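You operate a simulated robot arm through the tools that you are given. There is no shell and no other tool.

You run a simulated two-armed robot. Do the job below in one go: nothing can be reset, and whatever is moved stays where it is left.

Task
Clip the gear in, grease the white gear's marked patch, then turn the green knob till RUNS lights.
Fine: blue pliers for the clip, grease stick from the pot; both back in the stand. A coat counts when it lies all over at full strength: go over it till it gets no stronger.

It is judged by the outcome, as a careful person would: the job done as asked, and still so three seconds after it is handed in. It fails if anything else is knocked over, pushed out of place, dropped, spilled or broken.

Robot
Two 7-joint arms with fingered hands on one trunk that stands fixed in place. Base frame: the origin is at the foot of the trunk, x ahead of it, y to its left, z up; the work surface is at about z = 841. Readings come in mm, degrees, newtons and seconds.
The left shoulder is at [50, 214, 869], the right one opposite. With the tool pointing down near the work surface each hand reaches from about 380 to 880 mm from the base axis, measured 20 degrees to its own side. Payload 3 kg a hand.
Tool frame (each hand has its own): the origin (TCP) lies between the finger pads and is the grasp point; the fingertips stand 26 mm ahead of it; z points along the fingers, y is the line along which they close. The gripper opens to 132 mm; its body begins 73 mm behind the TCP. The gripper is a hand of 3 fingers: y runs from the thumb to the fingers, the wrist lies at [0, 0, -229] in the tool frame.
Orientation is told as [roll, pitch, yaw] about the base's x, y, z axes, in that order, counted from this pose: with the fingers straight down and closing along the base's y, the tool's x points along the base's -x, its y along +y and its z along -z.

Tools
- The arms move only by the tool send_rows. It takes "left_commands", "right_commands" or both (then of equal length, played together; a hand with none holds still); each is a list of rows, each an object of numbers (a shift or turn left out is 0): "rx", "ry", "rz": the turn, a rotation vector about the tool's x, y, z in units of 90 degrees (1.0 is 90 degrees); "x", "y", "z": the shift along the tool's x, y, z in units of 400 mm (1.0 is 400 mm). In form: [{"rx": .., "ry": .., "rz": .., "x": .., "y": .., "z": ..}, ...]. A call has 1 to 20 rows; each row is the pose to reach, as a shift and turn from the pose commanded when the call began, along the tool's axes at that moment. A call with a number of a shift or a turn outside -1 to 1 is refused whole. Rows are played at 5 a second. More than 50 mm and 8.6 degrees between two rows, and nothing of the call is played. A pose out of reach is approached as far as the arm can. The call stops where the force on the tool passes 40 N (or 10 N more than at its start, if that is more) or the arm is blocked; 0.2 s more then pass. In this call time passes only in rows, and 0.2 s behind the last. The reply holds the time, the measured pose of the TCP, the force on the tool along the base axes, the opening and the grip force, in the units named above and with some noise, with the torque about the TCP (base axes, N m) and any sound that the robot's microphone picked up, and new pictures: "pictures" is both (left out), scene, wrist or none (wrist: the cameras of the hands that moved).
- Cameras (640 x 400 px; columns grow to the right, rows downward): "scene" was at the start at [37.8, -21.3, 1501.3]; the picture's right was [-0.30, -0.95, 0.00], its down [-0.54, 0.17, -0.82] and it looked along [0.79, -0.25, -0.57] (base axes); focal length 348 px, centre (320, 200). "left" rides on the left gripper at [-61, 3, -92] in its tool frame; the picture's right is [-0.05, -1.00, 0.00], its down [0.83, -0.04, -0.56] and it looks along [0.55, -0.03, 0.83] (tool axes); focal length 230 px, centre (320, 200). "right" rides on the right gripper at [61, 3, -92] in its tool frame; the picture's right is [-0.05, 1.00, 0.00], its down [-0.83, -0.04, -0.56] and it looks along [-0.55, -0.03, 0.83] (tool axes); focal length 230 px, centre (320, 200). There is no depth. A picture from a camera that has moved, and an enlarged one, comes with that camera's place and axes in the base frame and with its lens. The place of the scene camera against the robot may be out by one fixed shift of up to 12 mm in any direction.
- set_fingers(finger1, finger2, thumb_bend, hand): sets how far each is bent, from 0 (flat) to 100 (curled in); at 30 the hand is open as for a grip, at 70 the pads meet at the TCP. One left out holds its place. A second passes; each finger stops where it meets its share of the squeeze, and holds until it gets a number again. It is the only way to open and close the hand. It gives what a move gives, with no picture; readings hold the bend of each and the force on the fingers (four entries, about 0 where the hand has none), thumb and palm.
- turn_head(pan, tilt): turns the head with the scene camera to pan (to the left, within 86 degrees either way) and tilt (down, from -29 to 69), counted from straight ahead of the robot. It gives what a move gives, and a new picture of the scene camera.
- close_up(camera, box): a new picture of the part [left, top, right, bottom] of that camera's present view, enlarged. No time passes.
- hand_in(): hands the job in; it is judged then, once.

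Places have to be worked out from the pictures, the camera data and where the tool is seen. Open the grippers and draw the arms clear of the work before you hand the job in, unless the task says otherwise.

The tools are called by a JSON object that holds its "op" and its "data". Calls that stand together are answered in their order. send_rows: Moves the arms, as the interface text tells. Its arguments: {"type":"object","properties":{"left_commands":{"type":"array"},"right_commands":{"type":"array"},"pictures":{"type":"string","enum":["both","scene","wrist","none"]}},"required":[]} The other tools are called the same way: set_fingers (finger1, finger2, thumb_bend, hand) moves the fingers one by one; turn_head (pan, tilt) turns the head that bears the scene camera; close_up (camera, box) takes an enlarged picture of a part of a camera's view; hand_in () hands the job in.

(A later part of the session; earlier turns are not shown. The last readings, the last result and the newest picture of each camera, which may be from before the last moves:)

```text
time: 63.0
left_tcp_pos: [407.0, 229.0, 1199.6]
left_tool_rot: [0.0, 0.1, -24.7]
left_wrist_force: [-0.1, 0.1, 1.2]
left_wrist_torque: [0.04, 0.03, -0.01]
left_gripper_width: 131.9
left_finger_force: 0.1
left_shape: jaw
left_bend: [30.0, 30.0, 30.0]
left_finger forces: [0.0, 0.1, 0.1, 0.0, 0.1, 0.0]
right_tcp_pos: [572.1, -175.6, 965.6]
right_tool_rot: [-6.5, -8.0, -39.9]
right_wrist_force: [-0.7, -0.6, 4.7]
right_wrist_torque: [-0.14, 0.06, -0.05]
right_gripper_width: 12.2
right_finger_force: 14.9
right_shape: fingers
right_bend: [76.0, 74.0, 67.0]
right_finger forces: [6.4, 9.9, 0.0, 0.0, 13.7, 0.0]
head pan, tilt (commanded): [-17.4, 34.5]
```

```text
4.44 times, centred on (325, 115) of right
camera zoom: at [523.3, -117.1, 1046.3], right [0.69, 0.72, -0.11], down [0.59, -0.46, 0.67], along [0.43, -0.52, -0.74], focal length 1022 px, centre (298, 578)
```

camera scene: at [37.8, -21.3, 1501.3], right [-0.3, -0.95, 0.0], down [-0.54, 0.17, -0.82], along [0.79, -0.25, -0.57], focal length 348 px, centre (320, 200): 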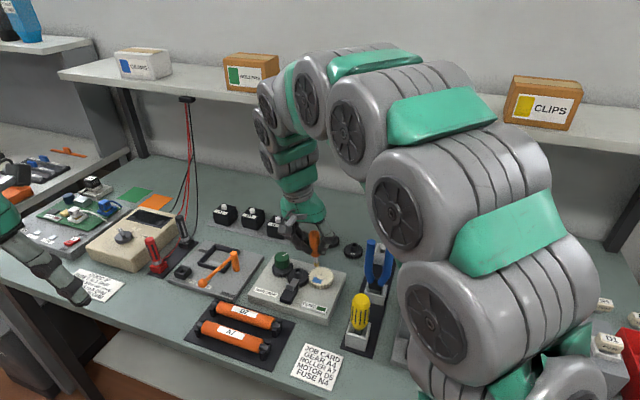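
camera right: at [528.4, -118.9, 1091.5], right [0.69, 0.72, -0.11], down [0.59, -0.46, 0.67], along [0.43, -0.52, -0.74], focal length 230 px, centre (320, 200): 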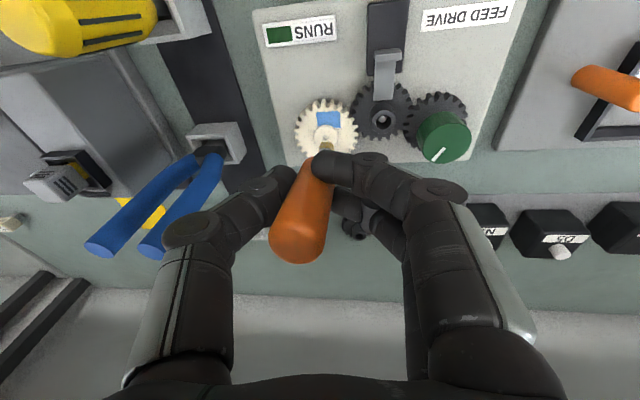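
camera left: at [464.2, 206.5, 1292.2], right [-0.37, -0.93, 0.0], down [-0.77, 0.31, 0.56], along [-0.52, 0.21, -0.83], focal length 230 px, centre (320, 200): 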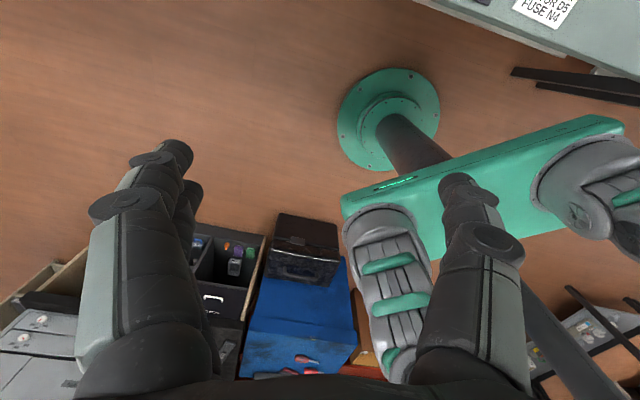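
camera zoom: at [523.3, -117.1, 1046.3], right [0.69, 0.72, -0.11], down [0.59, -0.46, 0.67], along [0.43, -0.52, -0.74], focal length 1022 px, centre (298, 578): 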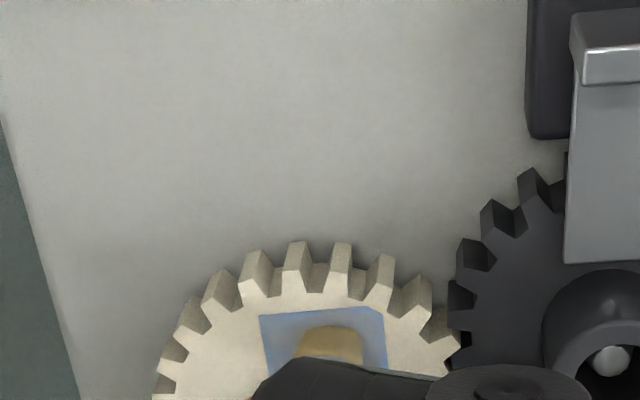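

The patch is changing colour; the near edge looks less coated. I'll lift off 25 mm to inspect the coat.

{"op": "send_rows", "data": {"right_commands": [{"x": -0.0035, "y": -0.0028, "z": -0.0246}, {"x": -0.0104, "y": -0.0085, "z": -0.0738}, {"x": -0.0104, "y": -0.0085, "z": -0.0738}], "pictures": "none"}}

{"op": "close_up", "data": {"camera": "scene", "box": [305, 255, 335, 285]}}

{"op": "close_up", "data": {"camera": "right", "box": [290, 80, 360, 140]}}

```text
time: 63.8
left_tcp_pos: [406.8, 228.5, 1200.3]
left_tool_rot: [0.0, 0.1, -24.8]
left_wrist_force: [-0.5, 0.4, -0.3]
left_wrist_torque: [-0.02, 0.01, -0.01]
left_gripper_width: 131.8
left_finger_force: 0.0
left_shape: jaw
left_bend: [30.0, 30.0, 30.0]
left_finger forces: [0.0, 0.0, 0.0, 0.0, 0.1, 0.1]
right_tcp_pos: [571.6, -175.8, 995.4]
right_tool_rot: [-6.5, -7.9, -39.6]
right_wrist_force: [-0.1, -0.1, -0.8]
right_wrist_torque: [0.0, 0.02, 0.02]
right_gripper_width: 12.4
right_finger_force: 15.0
right_shape: fingers
right_bend: [76.0, 74.0, 67.0]
right_finger forces: [6.5, 9.9, 0.1, 0.1, 13.0, 0.1]
head pan, tilt (commanded): [-17.4, 34.5]
```

```text
13.33 times, centred on (320, 270) of scene
camera zoom: at [37.8, -21.3, 1501.3], right [-0.3, -0.95, 0.0], down [-0.54, 0.17, -0.82], along [0.79, -0.25, -0.57], focal length 4636 px, centre (320, -733)
```

zoom: 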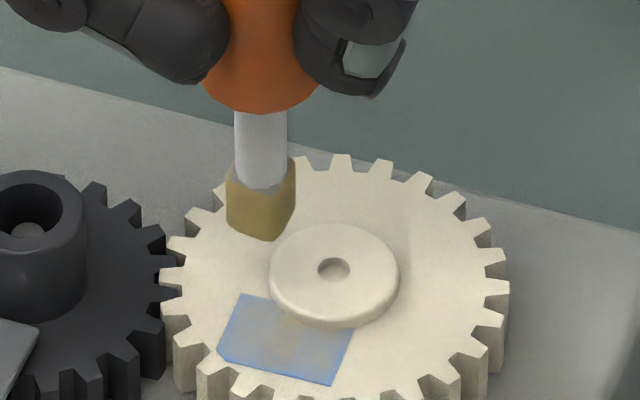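

```text
6.67 times, centred on (325, 110) of right
camera zoom: at [523.8, -117.6, 1076.1], right [0.69, 0.72, -0.11], down [0.59, -0.46, 0.67], along [0.43, -0.52, -0.74], focal length 1534 px, centre (287, 800)
```

zoom: 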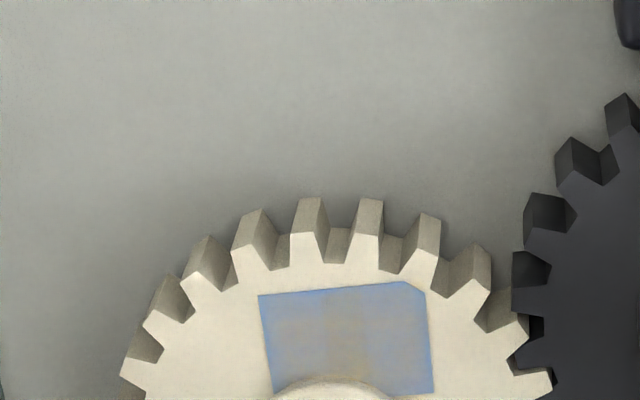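

The coat is strongest in the middle and weak at the sides and near edge. I'll go over it again with wider strokes (±8 mm) including the near edge.

{"op": "send_rows", "data": {"right_commands": [{"x": 0.012, "y": -0.004, "z": 0.045}, {"x": 0.0194, "y": -0.0119, "z": 0.0749}, {"x": 0.0198, "y": -0.002, "z": 0.0737}, {"x": 0.0203, "y": 0.0079, "z": 0.0725}, {"x": 0.0208, "y": 0.0178, "z": 0.0713}, {"x": 0.0212, "y": 0.0277, "z": 0.0701}, {"x": 0.0138, "y": 0.0281, "z": 0.0711}, {"x": 0.0133, "y": 0.0182, "z": 0.0723}, {"x": 0.0129, "y": 0.0083, "z": 0.0735}, {"x": 0.0124, "y": -0.0016, "z": 0.0747}, {"x": 0.012, "y": -0.0115, "z": 0.0759}, {"x": 0.0046, "y": -0.011, "z": 0.0769}, {"x": 0.0099, "y": -0.0014, "z": 0.075}, {"x": 0.0104, "y": 0.0085, "z": 0.0738}, {"x": 0.0109, "y": 0.0184, "z": 0.0726}, {"x": 0.0064, "y": 0.0286, "z": 0.0721}, {"x": 0.0014, "y": 0.0289, "z": 0.0727}, {"x": 0.0086, "y": 0.0235, "z": 0.0723}, {"x": 0.0183, "y": 0.0179, "z": 0.0716}, {"x": 0.0174, "y": -0.002, "z": 0.074}], "pictures": "none"}}

{"op": "close_up", "data": {"camera": "scene", "box": [305, 255, 335, 285]}}

{"op": "close_up", "data": {"camera": "right", "box": [280, 70, 370, 160]}}

```text
time: 68.0
left_tcp_pos: [406.4, 229.4, 1200.1]
left_tool_rot: [0.0, 0.1, -24.7]
left_wrist_force: [0.8, -0.9, 0.1]
left_wrist_torque: [-0.02, -0.02, -0.02]
left_gripper_width: 132.0
left_finger_force: 0.1
left_shape: jaw
left_bend: [30.0, 30.0, 30.0]
left_finger forces: [0.0, 0.0, 0.0, 0.0, 0.0, 0.0]
right_tcp_pos: [566.6, -176.3, 964.5]
right_tool_rot: [-6.5, -7.8, -39.8]
right_wrist_force: [0.9, 1.0, 1.2]
right_wrist_torque: [-0.01, -0.07, 0.05]
right_gripper_width: 11.5
right_finger_force: 15.2
right_shape: fingers
right_bend: [76.0, 74.0, 67.0]
right_finger forces: [5.9, 12.2, 0.1, 0.1, 13.3, 0.0]
head pan, tilt (commanded): [-17.4, 34.5]
```

```text
13.33 times, centred on (320, 270) of scene
camera zoom: at [37.7, -21.3, 1501.3], right [-0.3, -0.95, 0.0], down [-0.54, 0.17, -0.82], along [0.79, -0.25, -0.57], focal length 4636 px, centre (320, -733)
```

zoom: 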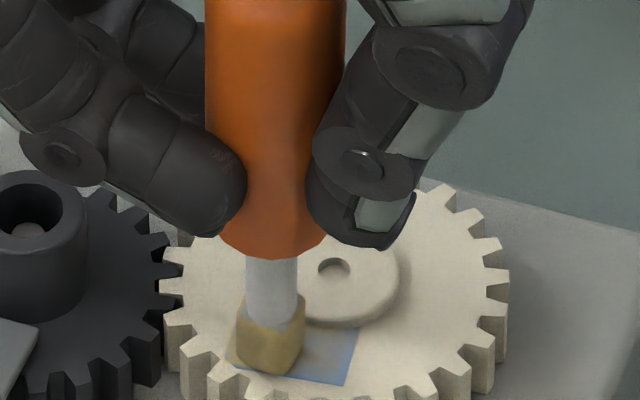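

```text
4.44 times, centred on (325, 115) of right
camera zoom: at [518.3, -117.9, 1046.3], right [0.69, 0.72, -0.11], down [0.59, -0.46, 0.67], along [0.43, -0.52, -0.74], focal length 1022 px, centre (298, 578)
```

zoom: 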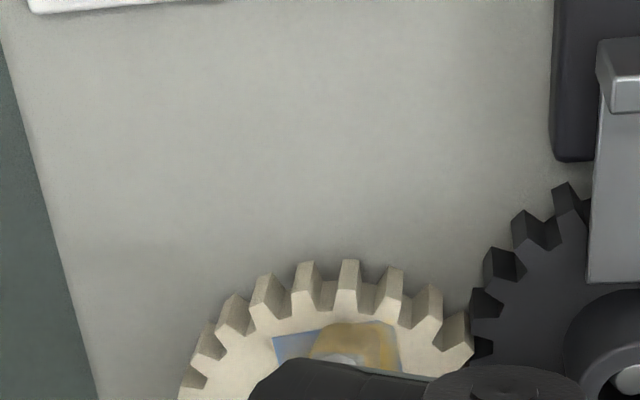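

The +w side is now well coated (yellow) but the -w side is still blue; the tip trails a few mm. Shifting the strokes toward the -w side with slightly more pressure.

{"op": "send_rows", "data": {"right_commands": [{"x": -0.0003, "y": -0.0097, "z": 0.0029}, {"x": -0.0007, "y": -0.0196, "z": 0.0041}, {"x": -0.0011, "y": -0.0271, "z": 0.005}, {"x": -0.0085, "y": -0.0266, "z": 0.006}, {"x": -0.0081, "y": -0.0192, "z": 0.0051}, {"x": -0.0077, "y": -0.0092, "z": 0.0039}, {"x": -0.0072, "y": 0.0007, "z": 0.0027}, {"x": -0.0023, "y": 0.0004, "z": 0.002}, {"x": -0.0027, "y": -0.0096, "z": 0.0032}, {"x": -0.0032, "y": -0.0195, "z": 0.0044}, {"x": -0.0035, "y": -0.0269, "z": 0.0053}, {"x": 0.0014, "y": -0.0273, "z": 0.0047}, {"x": 0.0019, "y": -0.0173, "z": 0.0035}, {"x": 0.0023, "y": -0.0074, "z": 0.0023}, {"x": 0.0028, "y": 0.0025, "z": 0.0011}, {"x": -0.005, "y": -0.0044, "z": 0.003}, {"x": -0.0054, "y": -0.0143, "z": 0.0042}, {"x": -0.0059, "y": -0.0243, "z": 0.0054}, {"x": -0.0005, "y": -0.0147, "z": 0.0035}, {"x": 0.0, "y": -0.0048, "z": 0.0023}], "pictures": "none"}}

{"op": "close_up", "data": {"camera": "scene", "box": [305, 255, 335, 285]}}

{"op": "close_up", "data": {"camera": "right", "box": [280, 70, 370, 160]}}

```text
time: 72.2
left_tcp_pos: [406.4, 229.1, 1199.5]
left_tool_rot: [0.0, 0.0, -24.7]
left_wrist_force: [0.7, -0.9, 0.1]
left_wrist_torque: [-0.03, 0.0, -0.03]
left_gripper_width: 131.6
left_finger_force: 0.0
left_shape: jaw
left_bend: [30.0, 30.0, 30.0]
left_finger forces: [0.0, 0.0, 0.0, 0.1, 0.0, 0.0]
right_tcp_pos: [565.1, -179.1, 965.7]
right_tool_rot: [-6.5, -7.9, -39.8]
right_wrist_force: [0.8, -0.3, -0.2]
right_wrist_torque: [-0.01, 0.03, -0.01]
right_gripper_width: 10.9
right_finger_force: 14.6
right_shape: fingers
right_bend: [76.0, 73.0, 67.0]
right_finger forces: [6.8, 10.4, 0.0, 0.1, 12.5, 0.0]
head pan, tilt (commanded): [-17.4, 34.5]
```

```text
13.33 times, centred on (320, 270) of scene
camera zoom: at [37.8, -21.3, 1501.3], right [-0.3, -0.95, 0.0], down [-0.54, 0.17, -0.82], along [0.79, -0.25, -0.57], focal length 4636 px, centre (320, -733)
```

zoom: 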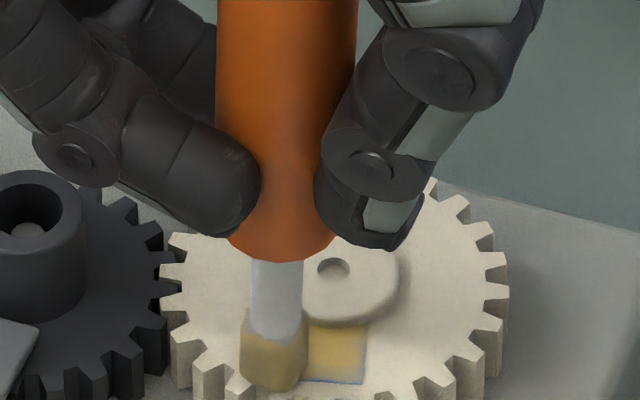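

```text
4.44 times, centred on (325, 115) of right
camera zoom: at [517.5, -119.5, 1046.3], right [0.69, 0.72, -0.11], down [0.59, -0.46, 0.67], along [0.43, -0.52, -0.74], focal length 1022 px, centre (298, 578)
```

zoom: 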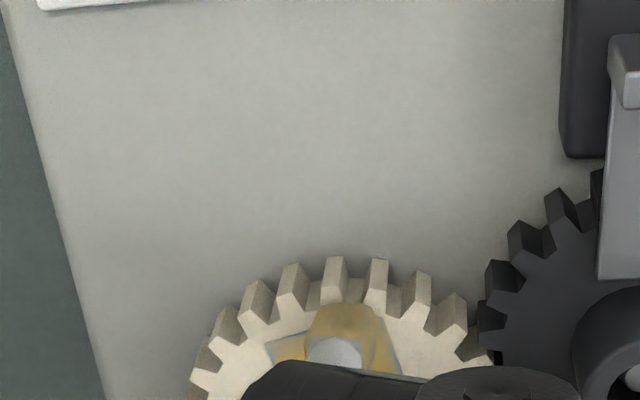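

The patch is mostly yellow now, though the gear has turned slightly under the strokes. Lifting to inspect the coat.

{"op": "send_rows", "data": {"right_commands": [{"x": -0.0035, "y": -0.0028, "z": -0.0246}, {"x": -0.0104, "y": -0.0085, "z": -0.0738}, {"x": -0.0104, "y": -0.0085, "z": -0.0738}], "pictures": "none"}}

{"op": "close_up", "data": {"camera": "scene", "box": [305, 255, 335, 285]}}

{"op": "close_up", "data": {"camera": "right", "box": [290, 80, 360, 140]}}

{"op": "close_up", "data": {"camera": "scene", "box": [260, 230, 350, 310]}}

```text
time: 73.0
left_tcp_pos: [406.4, 228.2, 1199.0]
left_tool_rot: [0.0, 0.0, -24.7]
left_wrist_force: [-0.5, -0.7, 0.1]
left_wrist_torque: [0.02, 0.02, -0.02]
left_gripper_width: 132.0
left_finger_force: 0.0
left_shape: jaw
left_bend: [30.0, 30.0, 30.0]
left_finger forces: [0.1, 0.0, 0.1, 0.1, 0.0, 0.0]
right_tcp_pos: [565.9, -179.5, 994.8]
right_tool_rot: [-6.5, -8.0, -39.8]
right_wrist_force: [-0.3, 0.5, -0.7]
right_wrist_torque: [0.01, -0.04, 0.02]
right_gripper_width: 11.0
right_finger_force: 15.0
right_shape: fingers
right_bend: [76.0, 73.0, 67.0]
right_finger forces: [6.8, 10.6, 0.0, 0.0, 12.6, 0.1]
head pan, tilt (commanded): [-17.4, 34.5]
```

```text
13.33 times, centred on (320, 270) of scene
camera zoom: at [37.8, -21.3, 1501.3], right [-0.3, -0.95, 0.0], down [-0.54, 0.17, -0.82], along [0.79, -0.25, -0.57], focal length 4636 px, centre (320, -733)
```

zoom: 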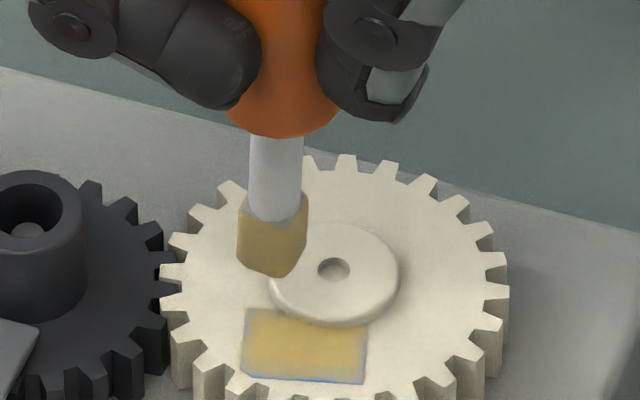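

```text
6.67 times, centred on (325, 110) of right
camera zoom: at [517.1, -119.8, 1075.8], right [0.69, 0.72, -0.11], down [0.59, -0.46, 0.67], along [0.43, -0.52, -0.74], focal length 1534 px, centre (287, 800)
```

zoom: 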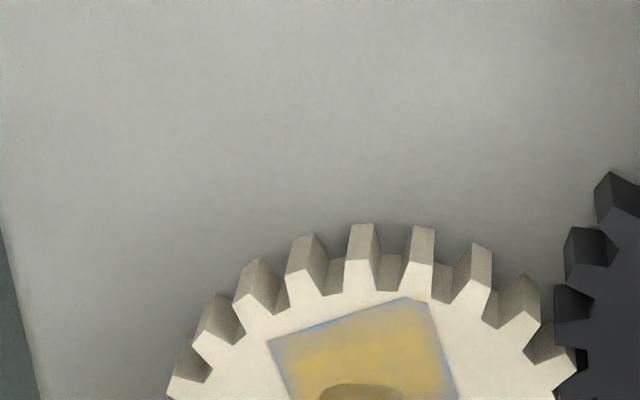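

```text
5.00 times, centred on (305, 270) of scene
camera zoom: at [37.8, -21.3, 1501.3], right [-0.3, -0.95, 0.0], down [-0.54, 0.17, -0.82], along [0.79, -0.25, -0.57], focal length 1739 px, centre (395, -150)
```

zoom: 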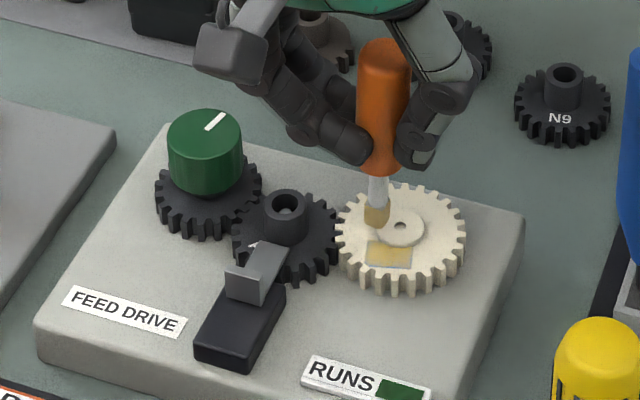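

The coat is mostly yellow, with faint blue left along the edges. To avoid turning the gear further, I'll use radial strokes in four lanes (lifting between lanes), following the patch's new orientation.

{"op": "send_rows", "data": {"right_commands": [{"x": 0.0154, "y": 0.0146, "z": 0.045}, {"x": 0.0164, "y": 0.0155, "z": 0.076}, {"x": -0.0024, "y": 0.0215, "z": 0.078}, {"x": 0.0164, "y": 0.0155, "z": 0.076}, {"x": 0.0119, "y": 0.0027, "z": 0.0704}, {"x": 0.0129, "y": 0.0036, "z": 0.0778}, {"x": -0.0026, "y": 0.0085, "z": 0.0795}, {"x": 0.0129, "y": 0.0036, "z": 0.0778}, {"x": 0.0075, "y": -0.0115, "z": 0.0727}, {"x": 0.0085, "y": -0.0106, "z": 0.0801}, {"x": -0.0069, "y": -0.0056, "z": 0.0817}, {"x": 0.0085, "y": -0.0106, "z": 0.0801}, {"x": 0.0039, "y": -0.0234, "z": 0.0746}, {"x": 0.0049, "y": -0.0225, "z": 0.082}, {"x": -0.0138, "y": -0.0164, "z": 0.0839}, {"x": 0.0049, "y": -0.0225, "z": 0.082}, {"x": 0.0, "y": -0.01, "z": 0.04}, {"x": 0.0, "y": 0.0, "z": 0.0}], "pictures": "none"}}

{"op": "close_up", "data": {"camera": "scene", "box": [305, 255, 335, 285]}}

{"op": "close_up", "data": {"camera": "right", "box": [290, 80, 360, 140]}}

```text
time: 76.8
left_tcp_pos: [407.6, 228.5, 1199.5]
left_tool_rot: [0.0, -0.1, -24.7]
left_wrist_force: [-0.8, 0.6, 0.7]
left_wrist_torque: [0.0, -0.02, 0.02]
left_gripper_width: 132.0
left_finger_force: 0.0
left_shape: jaw
left_bend: [30.0, 30.0, 30.0]
left_finger forces: [0.1, 0.0, 0.1, 0.0, 0.0, 0.1]
right_tcp_pos: [565.0, -176.6, 995.3]
right_tool_rot: [-6.5, -8.0, -39.8]
right_wrist_force: [0.5, -0.1, -0.1]
right_wrist_torque: [-0.05, -0.02, 0.0]
right_gripper_width: 7.3
right_finger_force: 14.5
right_shape: fingers
right_bend: [77.0, 73.0, 68.0]
right_finger forces: [5.0, 12.2, 0.1, 0.0, 11.8, 0.0]
head pan, tilt (commanded): [-17.4, 34.5]
```

```text
13.33 times, centred on (320, 270) of scene
camera zoom: at [37.8, -21.3, 1501.3], right [-0.3, -0.95, 0.0], down [-0.54, 0.17, -0.82], along [0.79, -0.25, -0.57], focal length 4636 px, centre (320, -733)
```

zoom: 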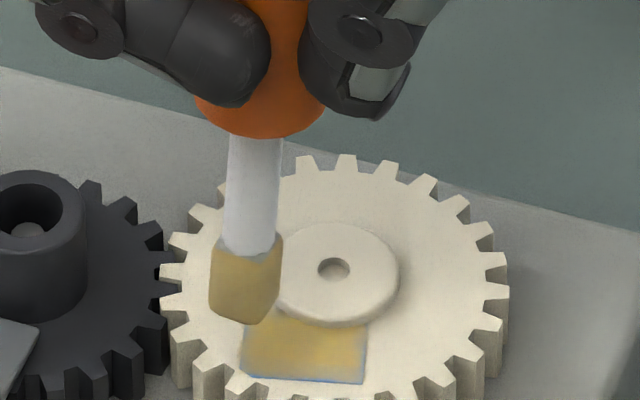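

```text
6.67 times, centred on (325, 110) of right
camera zoom: at [517.3, -118.3, 1076.1], right [0.69, 0.72, -0.11], down [0.59, -0.46, 0.67], along [0.43, -0.52, -0.74], focal length 1534 px, centre (287, 800)
```

zoom: 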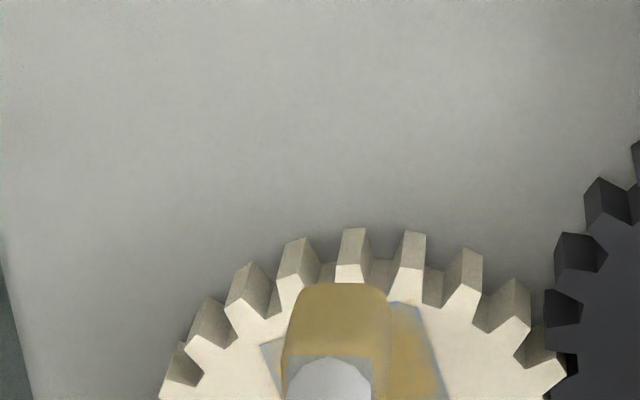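

The coat is nearly complete but the stick has tilted in my grip. Let me view the hand fully before continuing.

{"op": "close_up", "data": {"camera": "right", "box": [160, 60, 480, 280]}}

{"op": "close_up", "data": {"camera": "scene", "box": [275, 190, 355, 290]}}

```text
1.82 times, centred on (320, 170) of right
camera zoom: at [517.3, -118.3, 1076.1], right [0.69, 0.72, -0.11], down [0.59, -0.46, 0.67], along [0.43, -0.52, -0.74], focal length 418 px, centre (320, 254)
```

zoom: 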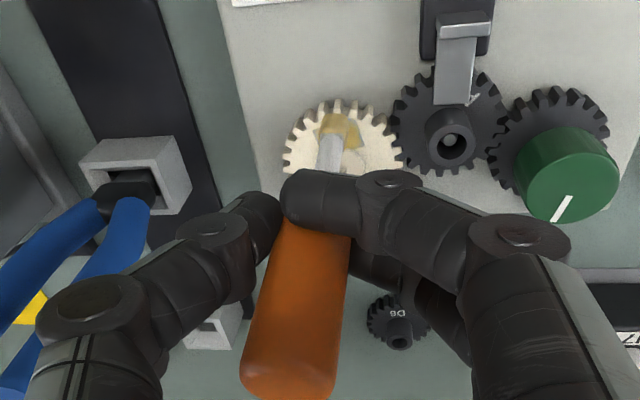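

```text
4.00 times, centred on (315, 240) of scene
camera zoom: at [37.8, -21.3, 1501.3], right [-0.3, -0.95, 0.0], down [-0.54, 0.17, -0.82], along [0.79, -0.25, -0.57], focal length 1391 px, centre (340, 40)
```

zoom: 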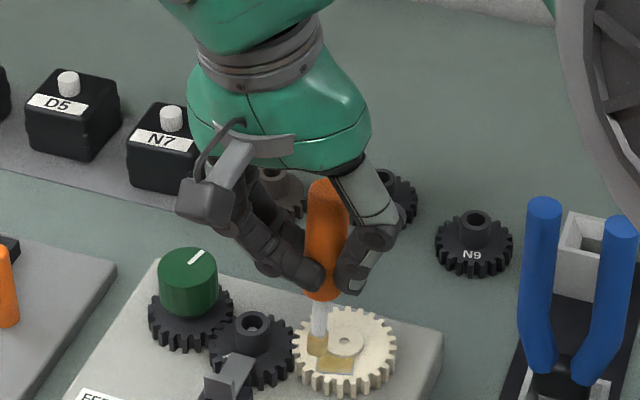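

The stick is still held by all three fingers, only tilted. I'll raise it a bit more to see the whole patch unobstructed.

{"op": "send_rows", "data": {"right_commands": [{"x": -0.0035, "y": -0.0028, "z": -0.0246}, {"x": -0.0087, "y": -0.0071, "z": -0.0615}, {"x": -0.0087, "y": -0.0071, "z": -0.0615}], "pictures": "none"}}

{"op": "close_up", "data": {"camera": "scene", "box": [308, 264, 332, 288]}}

{"op": "close_up", "data": {"camera": "right", "box": [290, 80, 350, 140]}}

```text
time: 77.6
left_tcp_pos: [405.6, 229.6, 1198.3]
left_tool_rot: [-0.1, 0.0, -24.7]
left_wrist_force: [-0.1, 0.3, -0.6]
left_wrist_torque: [0.01, 0.0, 0.0]
left_gripper_width: 131.9
left_finger_force: 0.1
left_shape: jaw
left_bend: [30.0, 30.0, 30.0]
left_finger forces: [0.1, 0.1, 0.0, 0.1, 0.1, 0.0]
right_tcp_pos: [565.1, -177.5, 1019.9]
right_tool_rot: [-6.4, -8.0, -39.7]
right_wrist_force: [0.2, 0.1, -0.9]
right_wrist_torque: [0.01, 0.02, -0.01]
right_gripper_width: 7.2
right_finger_force: 14.6
right_shape: fingers
right_bend: [77.0, 73.0, 68.0]
right_finger forces: [5.0, 12.2, 0.0, 0.0, 11.8, 0.0]
head pan, tilt (commanded): [-17.4, 34.5]
```

```text
16.00 times, centred on (320, 276) of scene
camera zoom: at [37.8, -21.3, 1501.3], right [-0.3, -0.95, 0.0], down [-0.54, 0.17, -0.82], along [0.79, -0.25, -0.57], focal length 5563 px, centre (320, -1016)
```

zoom: 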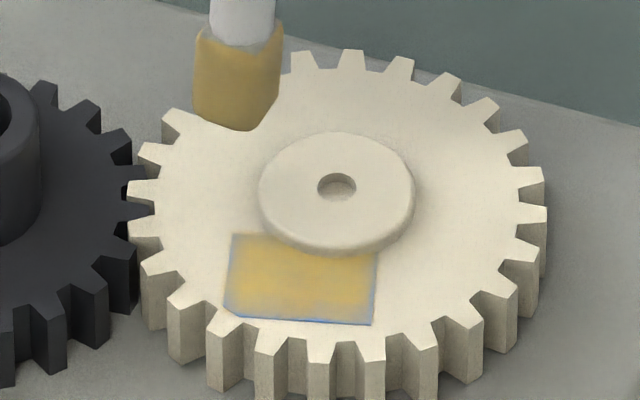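

```text
6.67 times, centred on (320, 110) of right
camera zoom: at [517.2, -119.6, 1100.6], right [0.69, 0.72, -0.11], down [0.59, -0.46, 0.67], along [0.43, -0.52, -0.74], focal length 1534 px, centre (320, 800)
```

zoom: 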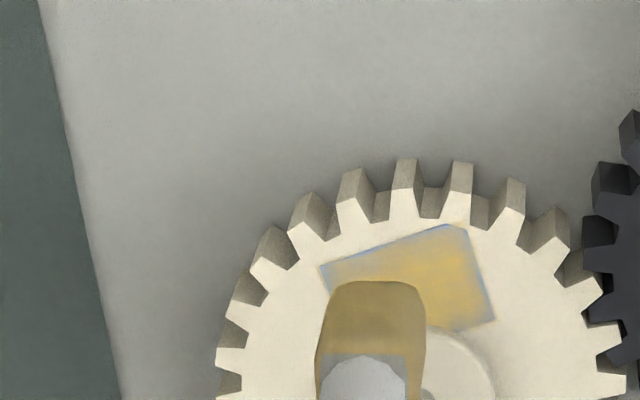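

The centre is golden, edges still faintly blue. I'll make outward (pulling) radial strokes in five lanes that run off the near edge, which also straightens the stick in the grip.

{"op": "send_rows", "data": {"right_commands": [{"x": -0.0375, "y": 0.0377, "z": 0.1026}, {"x": -0.033, "y": 0.0413, "z": 0.1346}, {"x": -0.0163, "y": 0.0361, "z": 0.1328}, {"x": -0.0022, "y": 0.0317, "z": 0.1313}, {"x": -0.0283, "y": 0.0224, "z": 0.1234}, {"x": -0.0266, "y": 0.0238, "z": 0.1357}, {"x": -0.0158, "y": 0.0204, "z": 0.1346}, {"x": -0.0063, "y": 0.0175, "z": 0.1335}, {"x": -0.0325, "y": 0.008, "z": 0.1256}, {"x": -0.0307, "y": 0.0094, "z": 0.1379}, {"x": -0.02, "y": 0.0062, "z": 0.1368}, {"x": -0.0104, "y": 0.0031, "z": 0.1358}, {"x": -0.0372, "y": -0.0034, "z": 0.1276}, {"x": -0.0355, "y": -0.002, "z": 0.1399}, {"x": -0.0235, "y": -0.0057, "z": 0.1386}, {"x": -0.014, "y": -0.0086, "z": 0.1376}, {"x": -0.0519, "y": -0.0092, "z": 0.1304}, {"x": -0.0501, "y": -0.0078, "z": 0.1426}, {"x": -0.0335, "y": -0.0131, "z": 0.1409}, {"x": -0.0166, "y": -0.0181, "z": 0.1391}], "pictures": "none"}}

{"op": "close_up", "data": {"camera": "scene", "box": [308, 264, 332, 288]}}

{"op": "close_up", "data": {"camera": "right", "box": [280, 80, 360, 160]}}

```text
time: 81.8
left_tcp_pos: [407.5, 229.5, 1200.0]
left_tool_rot: [-0.1, 0.0, -24.7]
left_wrist_force: [-0.4, 0.1, 0.6]
left_wrist_torque: [-0.06, 0.01, -0.01]
left_gripper_width: 132.0
left_finger_force: 0.1
left_shape: jaw
left_bend: [30.0, 30.0, 30.0]
left_finger forces: [0.0, 0.1, 0.1, 0.0, 0.0, 0.1]
right_tcp_pos: [568.3, -198.5, 966.3]
right_tool_rot: [-6.6, -7.9, -39.8]
right_wrist_force: [0.7, 0.3, 0.2]
right_wrist_torque: [0.0, -0.01, 0.0]
right_gripper_width: 7.2
right_finger_force: 14.3
right_shape: fingers
right_bend: [77.0, 73.0, 68.0]
right_finger forces: [4.4, 12.2, 0.0, 0.0, 11.7, 0.0]
head pan, tilt (commanded): [-17.4, 34.5]
```

```text
16.00 times, centred on (320, 276) of scene
camera zoom: at [37.8, -21.3, 1501.3], right [-0.3, -0.95, 0.0], down [-0.54, 0.17, -0.82], along [0.79, -0.25, -0.57], focal length 5563 px, centre (320, -1016)
```

zoom: 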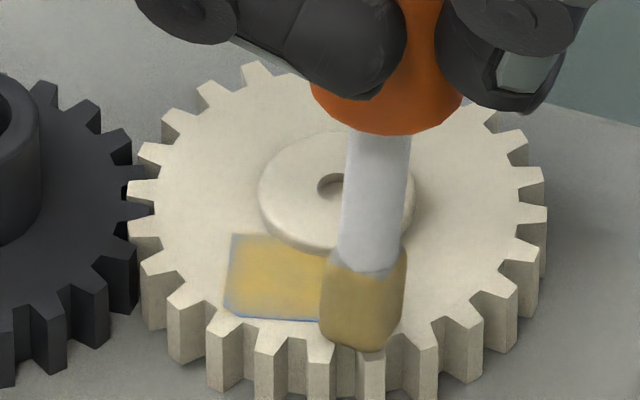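

```text
5.00 times, centred on (320, 120) of right
camera zoom: at [519.2, -139.4, 1047.6], right [0.69, 0.72, -0.11], down [0.59, -0.46, 0.67], along [0.43, -0.52, -0.74], focal length 1150 px, centre (320, 600)
```

zoom: 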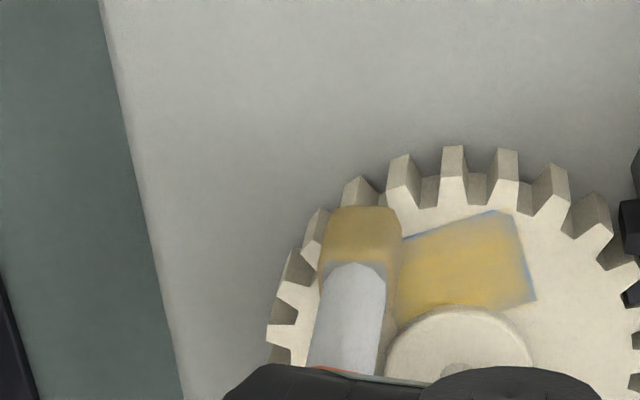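

Contact pressure was too light in that pass. Repeating the five outward lanes 2.5 mm lower, with the first lane right on the +w edge.

{"op": "send_rows", "data": {"right_commands": [{"x": -0.0028, "y": -0.0023, "z": -0.0197}, {"x": -0.0193, "y": 0.0589, "z": -0.0308}, {"x": -0.0148, "y": 0.0625, "z": 0.0013}, {"x": 0.0019, "y": 0.0573, "z": -0.0006}, {"x": 0.016, "y": 0.0529, "z": -0.0021}, {"x": -0.0108, "y": 0.0412, "z": -0.0096}, {"x": -0.0091, "y": 0.0426, "z": 0.0028}, {"x": 0.0017, "y": 0.0392, "z": 0.0017}, {"x": 0.0112, "y": 0.0363, "z": 0.0006}, {"x": -0.015, "y": 0.0268, "z": -0.0074}, {"x": -0.0132, "y": 0.0282, "z": 0.005}, {"x": -0.0025, "y": 0.025, "z": 0.0039}, {"x": 0.0071, "y": 0.0219, "z": 0.0029}, {"x": -0.0197, "y": 0.0154, "z": -0.0054}, {"x": -0.018, "y": 0.0168, "z": 0.007}, {"x": -0.006, "y": 0.0131, "z": 0.0057}, {"x": 0.0035, "y": 0.0102, "z": 0.0047}, {"x": -0.0344, "y": 0.0096, "z": -0.0026}, {"x": -0.0326, "y": 0.011, "z": 0.0097}, {"x": -0.016, "y": 0.0057, "z": 0.008}], "pictures": "none"}}

{"op": "close_up", "data": {"camera": "scene", "box": [308, 264, 332, 288]}}

{"op": "close_up", "data": {"camera": "right", "box": [280, 80, 360, 160]}}

```text
time: 86.0
left_tcp_pos: [406.5, 228.9, 1200.0]
left_tool_rot: [0.0, 0.0, -24.7]
left_wrist_force: [-0.4, -0.3, 0.5]
left_wrist_torque: [0.07, 0.02, 0.03]
left_gripper_width: 131.8
left_finger_force: 0.0
left_shape: jaw
left_bend: [30.0, 30.0, 30.0]
left_finger forces: [0.0, 0.0, 0.1, 0.0, 0.0, 0.0]
right_tcp_pos: [574.1, -201.3, 965.2]
right_tool_rot: [-6.7, -8.0, -39.9]
right_wrist_force: [0.8, -0.6, 1.5]
right_wrist_torque: [-0.04, -0.05, -0.01]
right_gripper_width: 7.1
right_finger_force: 14.4
right_shape: fingers
right_bend: [77.0, 73.0, 68.0]
right_finger forces: [3.8, 12.3, 0.1, 0.0, 12.0, 0.1]
head pan, tilt (commanded): [-17.4, 34.5]
```

```text
16.00 times, centred on (320, 276) of scene
camera zoom: at [37.7, -21.3, 1501.3], right [-0.3, -0.95, 0.0], down [-0.54, 0.17, -0.82], along [0.79, -0.25, -0.57], focal length 5563 px, centre (320, -1016)
```

zoom: 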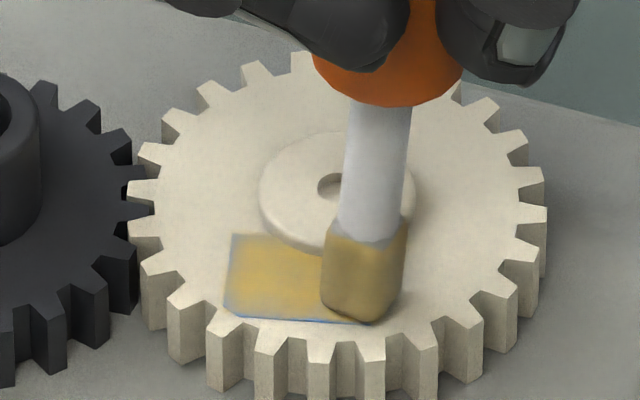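

```text
5.00 times, centred on (320, 120) of right
camera zoom: at [526.2, -142.0, 1045.2], right [0.69, 0.72, -0.11], down [0.59, -0.46, 0.67], along [0.43, -0.52, -0.74], focal length 1150 px, centre (320, 600)
```

zoom: 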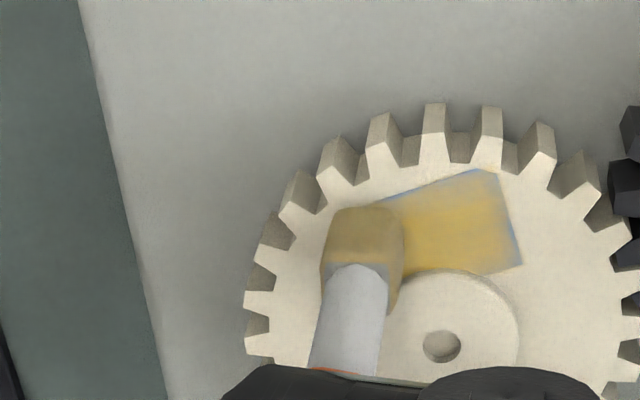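

Better, but I realise the tilted tip touches with its far edge, so strokes stopped ~4 mm short of the near edge. I'll shift the outward lanes toward the near edge and finish with a lift for inspection.

{"op": "send_rows", "data": {"right_commands": [{"x": 0.0121, "y": -0.0036, "z": -0.0001}, {"x": 0.0263, "y": -0.0079, "z": -0.0016}, {"x": 0.0091, "y": 0.0086, "z": -0.0137}, {"x": 0.0108, "y": 0.01, "z": -0.0014}, {"x": 0.0203, "y": 0.0069, "z": -0.0024}, {"x": 0.0298, "y": 0.004, "z": -0.0035}, {"x": 0.0134, "y": 0.0227, "z": -0.016}, {"x": 0.0151, "y": 0.0241, "z": -0.0037}, {"x": 0.0247, "y": 0.0213, "z": -0.0047}, {"x": 0.034, "y": 0.0182, "z": -0.0057}, {"x": 0.0176, "y": 0.0371, "z": -0.0182}, {"x": 0.0193, "y": 0.0385, "z": -0.0059}, {"x": 0.0288, "y": 0.0354, "z": -0.0069}, {"x": 0.0383, "y": 0.0326, "z": -0.0079}, {"x": 0.0122, "y": 0.0541, "z": -0.0194}, {"x": 0.0139, "y": 0.0555, "z": -0.0071}, {"x": 0.028, "y": 0.0511, "z": -0.0086}, {"x": 0.0425, "y": 0.0467, "z": -0.0102}, {"x": 0.0321, "y": 0.0382, "z": -0.084}, {"x": 0.0321, "y": 0.0382, "z": -0.084}], "pictures": "none"}}

{"op": "close_up", "data": {"camera": "scene", "box": [308, 264, 332, 288]}}

{"op": "close_up", "data": {"camera": "right", "box": [280, 70, 360, 150]}}

```text
time: 90.2
left_tcp_pos: [406.1, 228.7, 1200.6]
left_tool_rot: [0.0, 0.0, -24.7]
left_wrist_force: [0.8, -0.4, -0.9]
left_wrist_torque: [-0.02, 0.01, -0.01]
left_gripper_width: 131.6
left_finger_force: 0.0
left_shape: jaw
left_bend: [30.0, 30.0, 30.0]
left_finger forces: [0.1, 0.0, 0.0, 0.0, 0.0, 0.0]
right_tcp_pos: [572.8, -175.8, 992.9]
right_tool_rot: [-6.6, -7.9, -39.7]
right_wrist_force: [0.6, -1.1, 0.2]
right_wrist_torque: [0.01, -0.02, -0.03]
right_gripper_width: 6.7
right_finger_force: 13.1
right_shape: fingers
right_bend: [77.0, 73.0, 68.0]
right_finger forces: [3.5, 11.6, 0.1, 0.0, 11.5, 0.0]
head pan, tilt (commanded): [-17.4, 34.5]
```

```text
16.00 times, centred on (320, 276) of scene
camera zoom: at [37.8, -21.3, 1501.3], right [-0.3, -0.95, 0.0], down [-0.54, 0.17, -0.82], along [0.79, -0.25, -0.57], focal length 5563 px, centre (320, -1016)
```

zoom: 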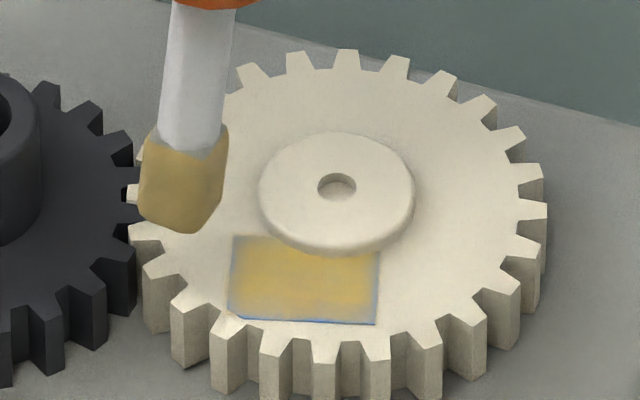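

```text
5.00 times, centred on (320, 110) of right
camera zoom: at [524.3, -116.1, 1074.2], right [0.69, 0.72, -0.11], down [0.59, -0.46, 0.67], along [0.43, -0.52, -0.74], focal length 1150 px, centre (320, 650)
```

zoom: 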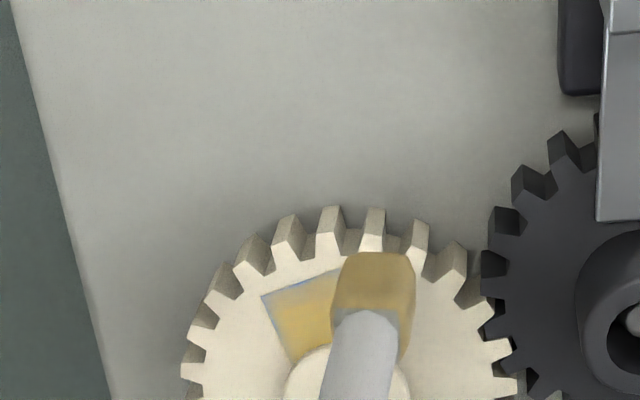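

The thin blue line on the near side looks like the patch's side face; what's left is a fainter coat along the two short edges. I'll stroke repeatedly along the +w edge first.

{"op": "send_rows", "data": {"right_commands": [{"x": -0.0319, "y": 0.0074, "z": 0.0545}, {"x": -0.0301, "y": 0.0088, "z": 0.0668}, {"x": -0.0155, "y": 0.0042, "z": 0.0653}, {"x": -0.0009, "y": -0.0005, "z": 0.0637}, {"x": -0.0023, "y": -0.0018, "z": 0.0525}, {"x": -0.0319, "y": 0.0074, "z": 0.0545}, {"x": -0.0301, "y": 0.0088, "z": 0.0668}, {"x": -0.0155, "y": 0.0042, "z": 0.0653}, {"x": -0.0009, "y": -0.0005, "z": 0.0637}, {"x": -0.0023, "y": -0.0018, "z": 0.0525}, {"x": -0.0319, "y": 0.0074, "z": 0.0545}, {"x": -0.0301, "y": 0.0088, "z": 0.0668}, {"x": -0.0155, "y": 0.0042, "z": 0.0653}], "pictures": "none"}}

{"op": "close_up", "data": {"camera": "scene", "box": [308, 264, 332, 288]}}

{"op": "close_up", "data": {"camera": "right", "box": [280, 70, 360, 150]}}

```text
time: 93.0
left_tcp_pos: [406.7, 229.4, 1200.2]
left_tool_rot: [0.0, -0.1, -24.8]
left_wrist_force: [1.3, 0.3, -0.2]
left_wrist_torque: [0.03, -0.02, 0.0]
left_gripper_width: 131.9
left_finger_force: 0.0
left_shape: jaw
left_bend: [30.0, 30.0, 30.0]
left_finger forces: [0.0, 0.0, 0.0, 0.1, 0.0, 0.1]
right_tcp_pos: [580.5, -182.7, 968.2]
right_tool_rot: [-6.5, -8.0, -39.9]
right_wrist_force: [-0.2, -1.1, 0.3]
right_wrist_torque: [-0.01, -0.01, 0.01]
right_gripper_width: 6.6
right_finger_force: 13.3
right_shape: fingers
right_bend: [77.0, 73.0, 68.0]
right_finger forces: [3.2, 11.5, 0.0, 0.1, 11.5, 0.1]
head pan, tilt (commanded): [-17.4, 34.5]
```

```text
16.00 times, centred on (320, 276) of scene
camera zoom: at [37.7, -21.3, 1501.3], right [-0.3, -0.95, 0.0], down [-0.54, 0.17, -0.82], along [0.79, -0.25, -0.57], focal length 5563 px, centre (320, -1016)
```

zoom: 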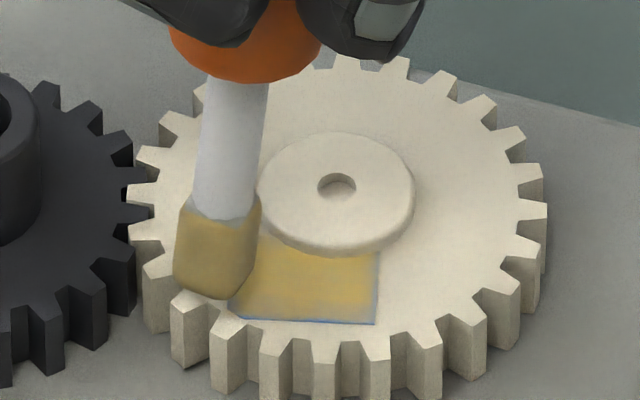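

```text
5.00 times, centred on (320, 110) of right
camera zoom: at [532.5, -123.6, 1049.3], right [0.69, 0.72, -0.1], down [0.59, -0.46, 0.67], along [0.43, -0.52, -0.74], focal length 1150 px, centre (320, 650)
```

zoom: 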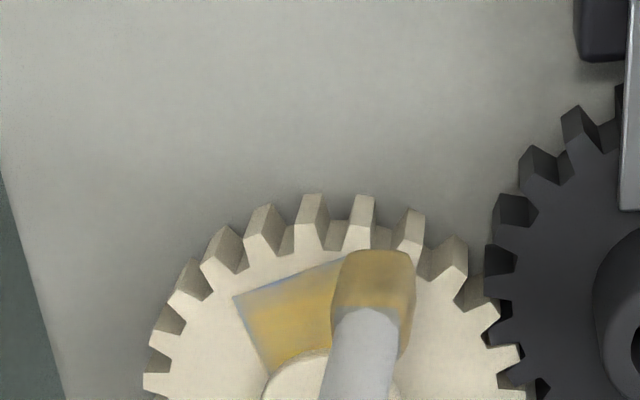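

The +w edge is filling in. I'll press a little more there, then do the same along the -w edge, and lift to inspect.

{"op": "send_rows", "data": {"right_commands": [{"x": 0.0003, "y": -0.0046, "z": 0.0043}, {"x": 0.0149, "y": -0.0093, "z": 0.0027}, {"x": 0.0132, "y": -0.0107, "z": -0.0096}, {"x": -0.016, "y": -0.0014, "z": -0.0065}, {"x": -0.0143, "y": 0.0, "z": 0.0058}, {"x": 0.0003, "y": -0.0046, "z": 0.0043}, {"x": 0.0149, "y": -0.0093, "z": 0.0027}, {"x": 0.0132, "y": -0.0107, "z": -0.0096}, {"x": 0.0114, "y": -0.0504, "z": -0.0048}, {"x": -0.0256, "y": -0.0455, "z": 0.0}, {"x": -0.0239, "y": -0.0441, "z": 0.0123}, {"x": -0.0116, "y": -0.048, "z": 0.011}, {"x": 0.0006, "y": -0.0519, "z": 0.0097}, {"x": -0.0011, "y": -0.0533, "z": -0.0026}, {"x": -0.0256, "y": -0.0455, "z": 0.0}, {"x": -0.0239, "y": -0.0441, "z": 0.0123}, {"x": -0.0116, "y": -0.048, "z": 0.011}, {"x": 0.0006, "y": -0.0519, "z": 0.0097}, {"x": -0.0011, "y": -0.0533, "z": -0.0026}, {"x": -0.0085, "y": -0.06, "z": -0.06}], "pictures": "none"}}

{"op": "close_up", "data": {"camera": "scene", "box": [308, 264, 332, 288]}}

{"op": "close_up", "data": {"camera": "right", "box": [280, 70, 380, 150]}}

```text
time: 97.2
left_tcp_pos: [406.6, 229.0, 1200.0]
left_tool_rot: [0.0, 0.0, -24.6]
left_wrist_force: [0.5, 0.1, 0.3]
left_wrist_torque: [-0.04, 0.04, 0.0]
left_gripper_width: 132.0
left_finger_force: 0.1
left_shape: jaw
left_bend: [30.0, 30.0, 30.0]
left_finger forces: [0.1, 0.0, 0.0, 0.1, 0.0, 0.0]
right_tcp_pos: [567.7, -199.7, 995.8]
right_tool_rot: [-6.5, -7.9, -39.8]
right_wrist_force: [0.1, -1.7, 0.2]
right_wrist_torque: [-0.02, 0.03, -0.01]
right_gripper_width: 6.4
right_finger_force: 13.2
right_shape: fingers
right_bend: [77.0, 73.0, 68.0]
right_finger forces: [3.1, 11.4, 0.0, 0.0, 11.5, 0.0]
head pan, tilt (commanded): [-17.4, 34.5]
```

```text
16.00 times, centred on (320, 276) of scene
camera zoom: at [37.7, -21.3, 1501.3], right [-0.3, -0.95, 0.0], down [-0.54, 0.17, -0.82], along [0.79, -0.25, -0.57], focal length 5563 px, centre (320, -1016)
```

zoom: 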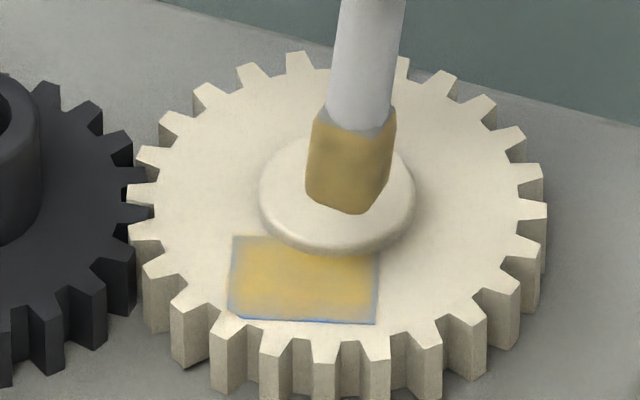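

```text
5.00 times, centred on (330, 110) of right
camera zoom: at [518.7, -140.1, 1076.6], right [0.69, 0.72, -0.1], down [0.59, -0.46, 0.67], along [0.43, -0.52, -0.74], focal length 1150 px, centre (270, 650)
```

zoom: 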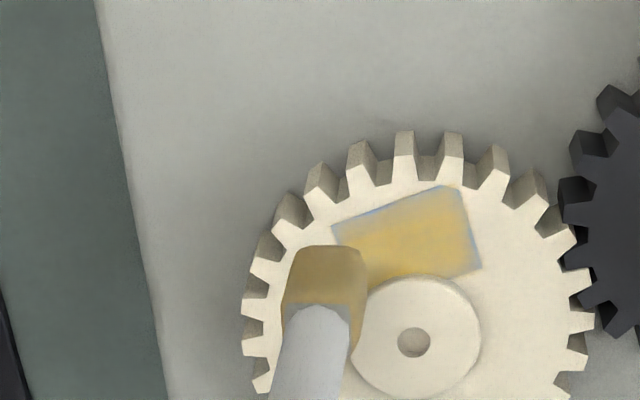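

The patch looks almost uniformly golden. Zooming in tightly to check edges and corners.

{"op": "close_up", "data": {"camera": "scene", "box": [313, 277, 325, 285]}}

{"op": "close_up", "data": {"camera": "right", "box": [338, 104, 368, 128]}}

```text
16.00 times, centred on (319, 281) of scene
camera zoom: at [37.7, -21.3, 1501.3], right [-0.3, -0.95, 0.0], down [-0.54, 0.17, -0.82], along [0.79, -0.25, -0.57], focal length 5563 px, centre (336, -1096)
```

zoom: 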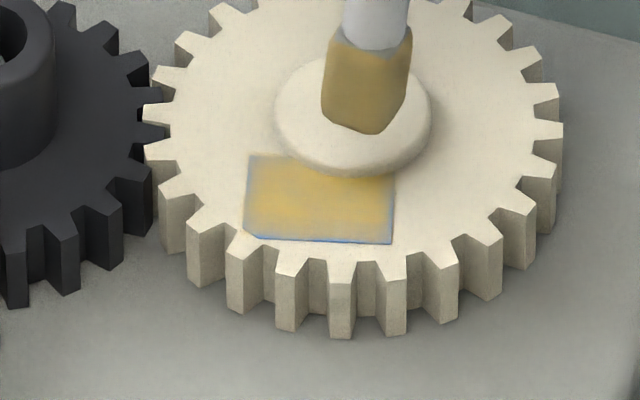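

```text
16.00 times, centred on (353, 116) of right
camera zoom: at [518.7, -140.1, 1076.6], right [0.69, 0.72, -0.1], down [0.59, -0.46, 0.67], along [0.43, -0.52, -0.74], focal length 3681 px, centre (-208, 1544)
```

zoom: 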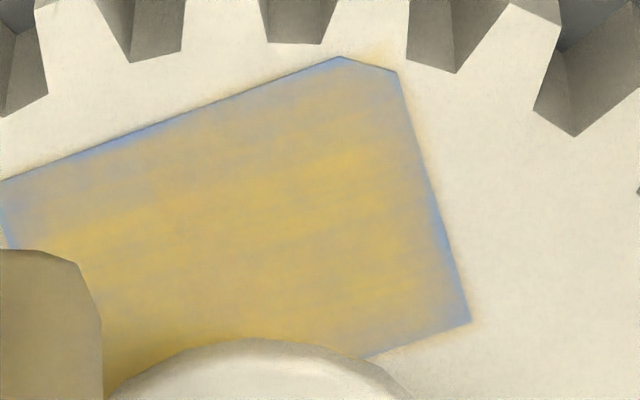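

The close-up shows the near half and the +w edge still bluish: the effective contact is further out than I assumed. I'll shift the outward lanes 4 mm closer to me and widen to both edges.

{"op": "send_rows", "data": {"right_commands": [{"x": 0.0116, "y": 0.0665, "z": 0.0555}, {"x": 0.0134, "y": 0.0679, "z": 0.0678}, {"x": 0.0275, "y": 0.0635, "z": 0.0663}, {"x": 0.0417, "y": 0.0591, "z": 0.0648}, {"x": 0.0231, "y": 0.0525, "z": 0.0555}, {"x": 0.0248, "y": 0.0539, "z": 0.0678}, {"x": 0.0415, "y": 0.0487, "z": 0.066}, {"x": 0.0197, "y": 0.0406, "z": 0.0574}, {"x": 0.0214, "y": 0.042, "z": 0.0697}, {"x": 0.038, "y": 0.037, "z": 0.0679}, {"x": 0.0161, "y": 0.0289, "z": 0.0592}, {"x": 0.0178, "y": 0.0303, "z": 0.0715}, {"x": 0.0344, "y": 0.025, "z": 0.0697}, {"x": 0.0126, "y": 0.0169, "z": 0.0611}, {"x": 0.0143, "y": 0.0183, "z": 0.0734}, {"x": 0.0309, "y": 0.013, "z": 0.0716}, {"x": -0.0034, "y": 0.0063, "z": 0.0645}, {"x": -0.0016, "y": 0.0077, "z": 0.0768}, {"x": 0.0126, "y": 0.0033, "z": 0.0753}, {"x": 0.0268, "y": -0.0011, "z": 0.0739}], "pictures": "none"}}

{"op": "close_up", "data": {"camera": "scene", "box": [308, 268, 332, 288]}}

{"op": "close_up", "data": {"camera": "right", "box": [300, 90, 380, 140]}}

```text
time: 101.4
left_tcp_pos: [405.9, 229.5, 1199.0]
left_tool_rot: [0.0, 0.0, -24.7]
left_wrist_force: [0.4, 0.0, 0.7]
left_wrist_torque: [0.01, 0.0, -0.01]
left_gripper_width: 131.9
left_finger_force: 0.0
left_shape: jaw
left_bend: [30.0, 30.0, 30.0]
left_finger forces: [0.1, 0.0, 0.0, 0.1, 0.0, 0.0]
right_tcp_pos: [559.3, -196.3, 963.9]
right_tool_rot: [-6.5, -8.0, -39.8]
right_wrist_force: [-0.5, 0.9, -0.9]
right_wrist_torque: [-0.01, -0.01, 0.0]
right_gripper_width: 6.4
right_finger_force: 12.9
right_shape: fingers
right_bend: [77.0, 73.0, 68.0]
right_finger forces: [3.1, 11.5, 0.0, 0.1, 11.4, 0.1]
head pan, tilt (commanded): [-17.4, 34.5]
```

```text
16.00 times, centred on (320, 278) of scene
camera zoom: at [37.8, -21.3, 1501.3], right [-0.3, -0.95, 0.0], down [-0.54, 0.17, -0.82], along [0.79, -0.25, -0.57], focal length 5563 px, centre (320, -1048)
```

zoom: 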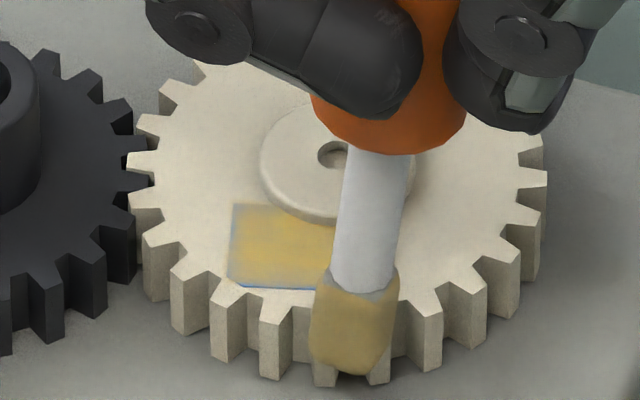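

```text
8.00 times, centred on (340, 115) of right
camera zoom: at [510.7, -138.4, 1045.8], right [0.69, 0.72, -0.1], down [0.59, -0.46, 0.67], along [0.43, -0.52, -0.74], focal length 1841 px, centre (160, 880)
```

zoom: 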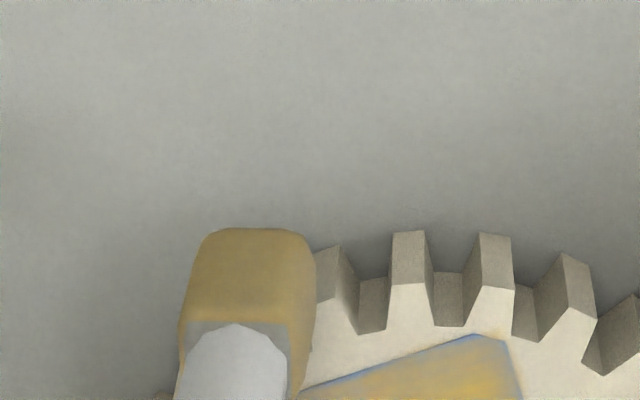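

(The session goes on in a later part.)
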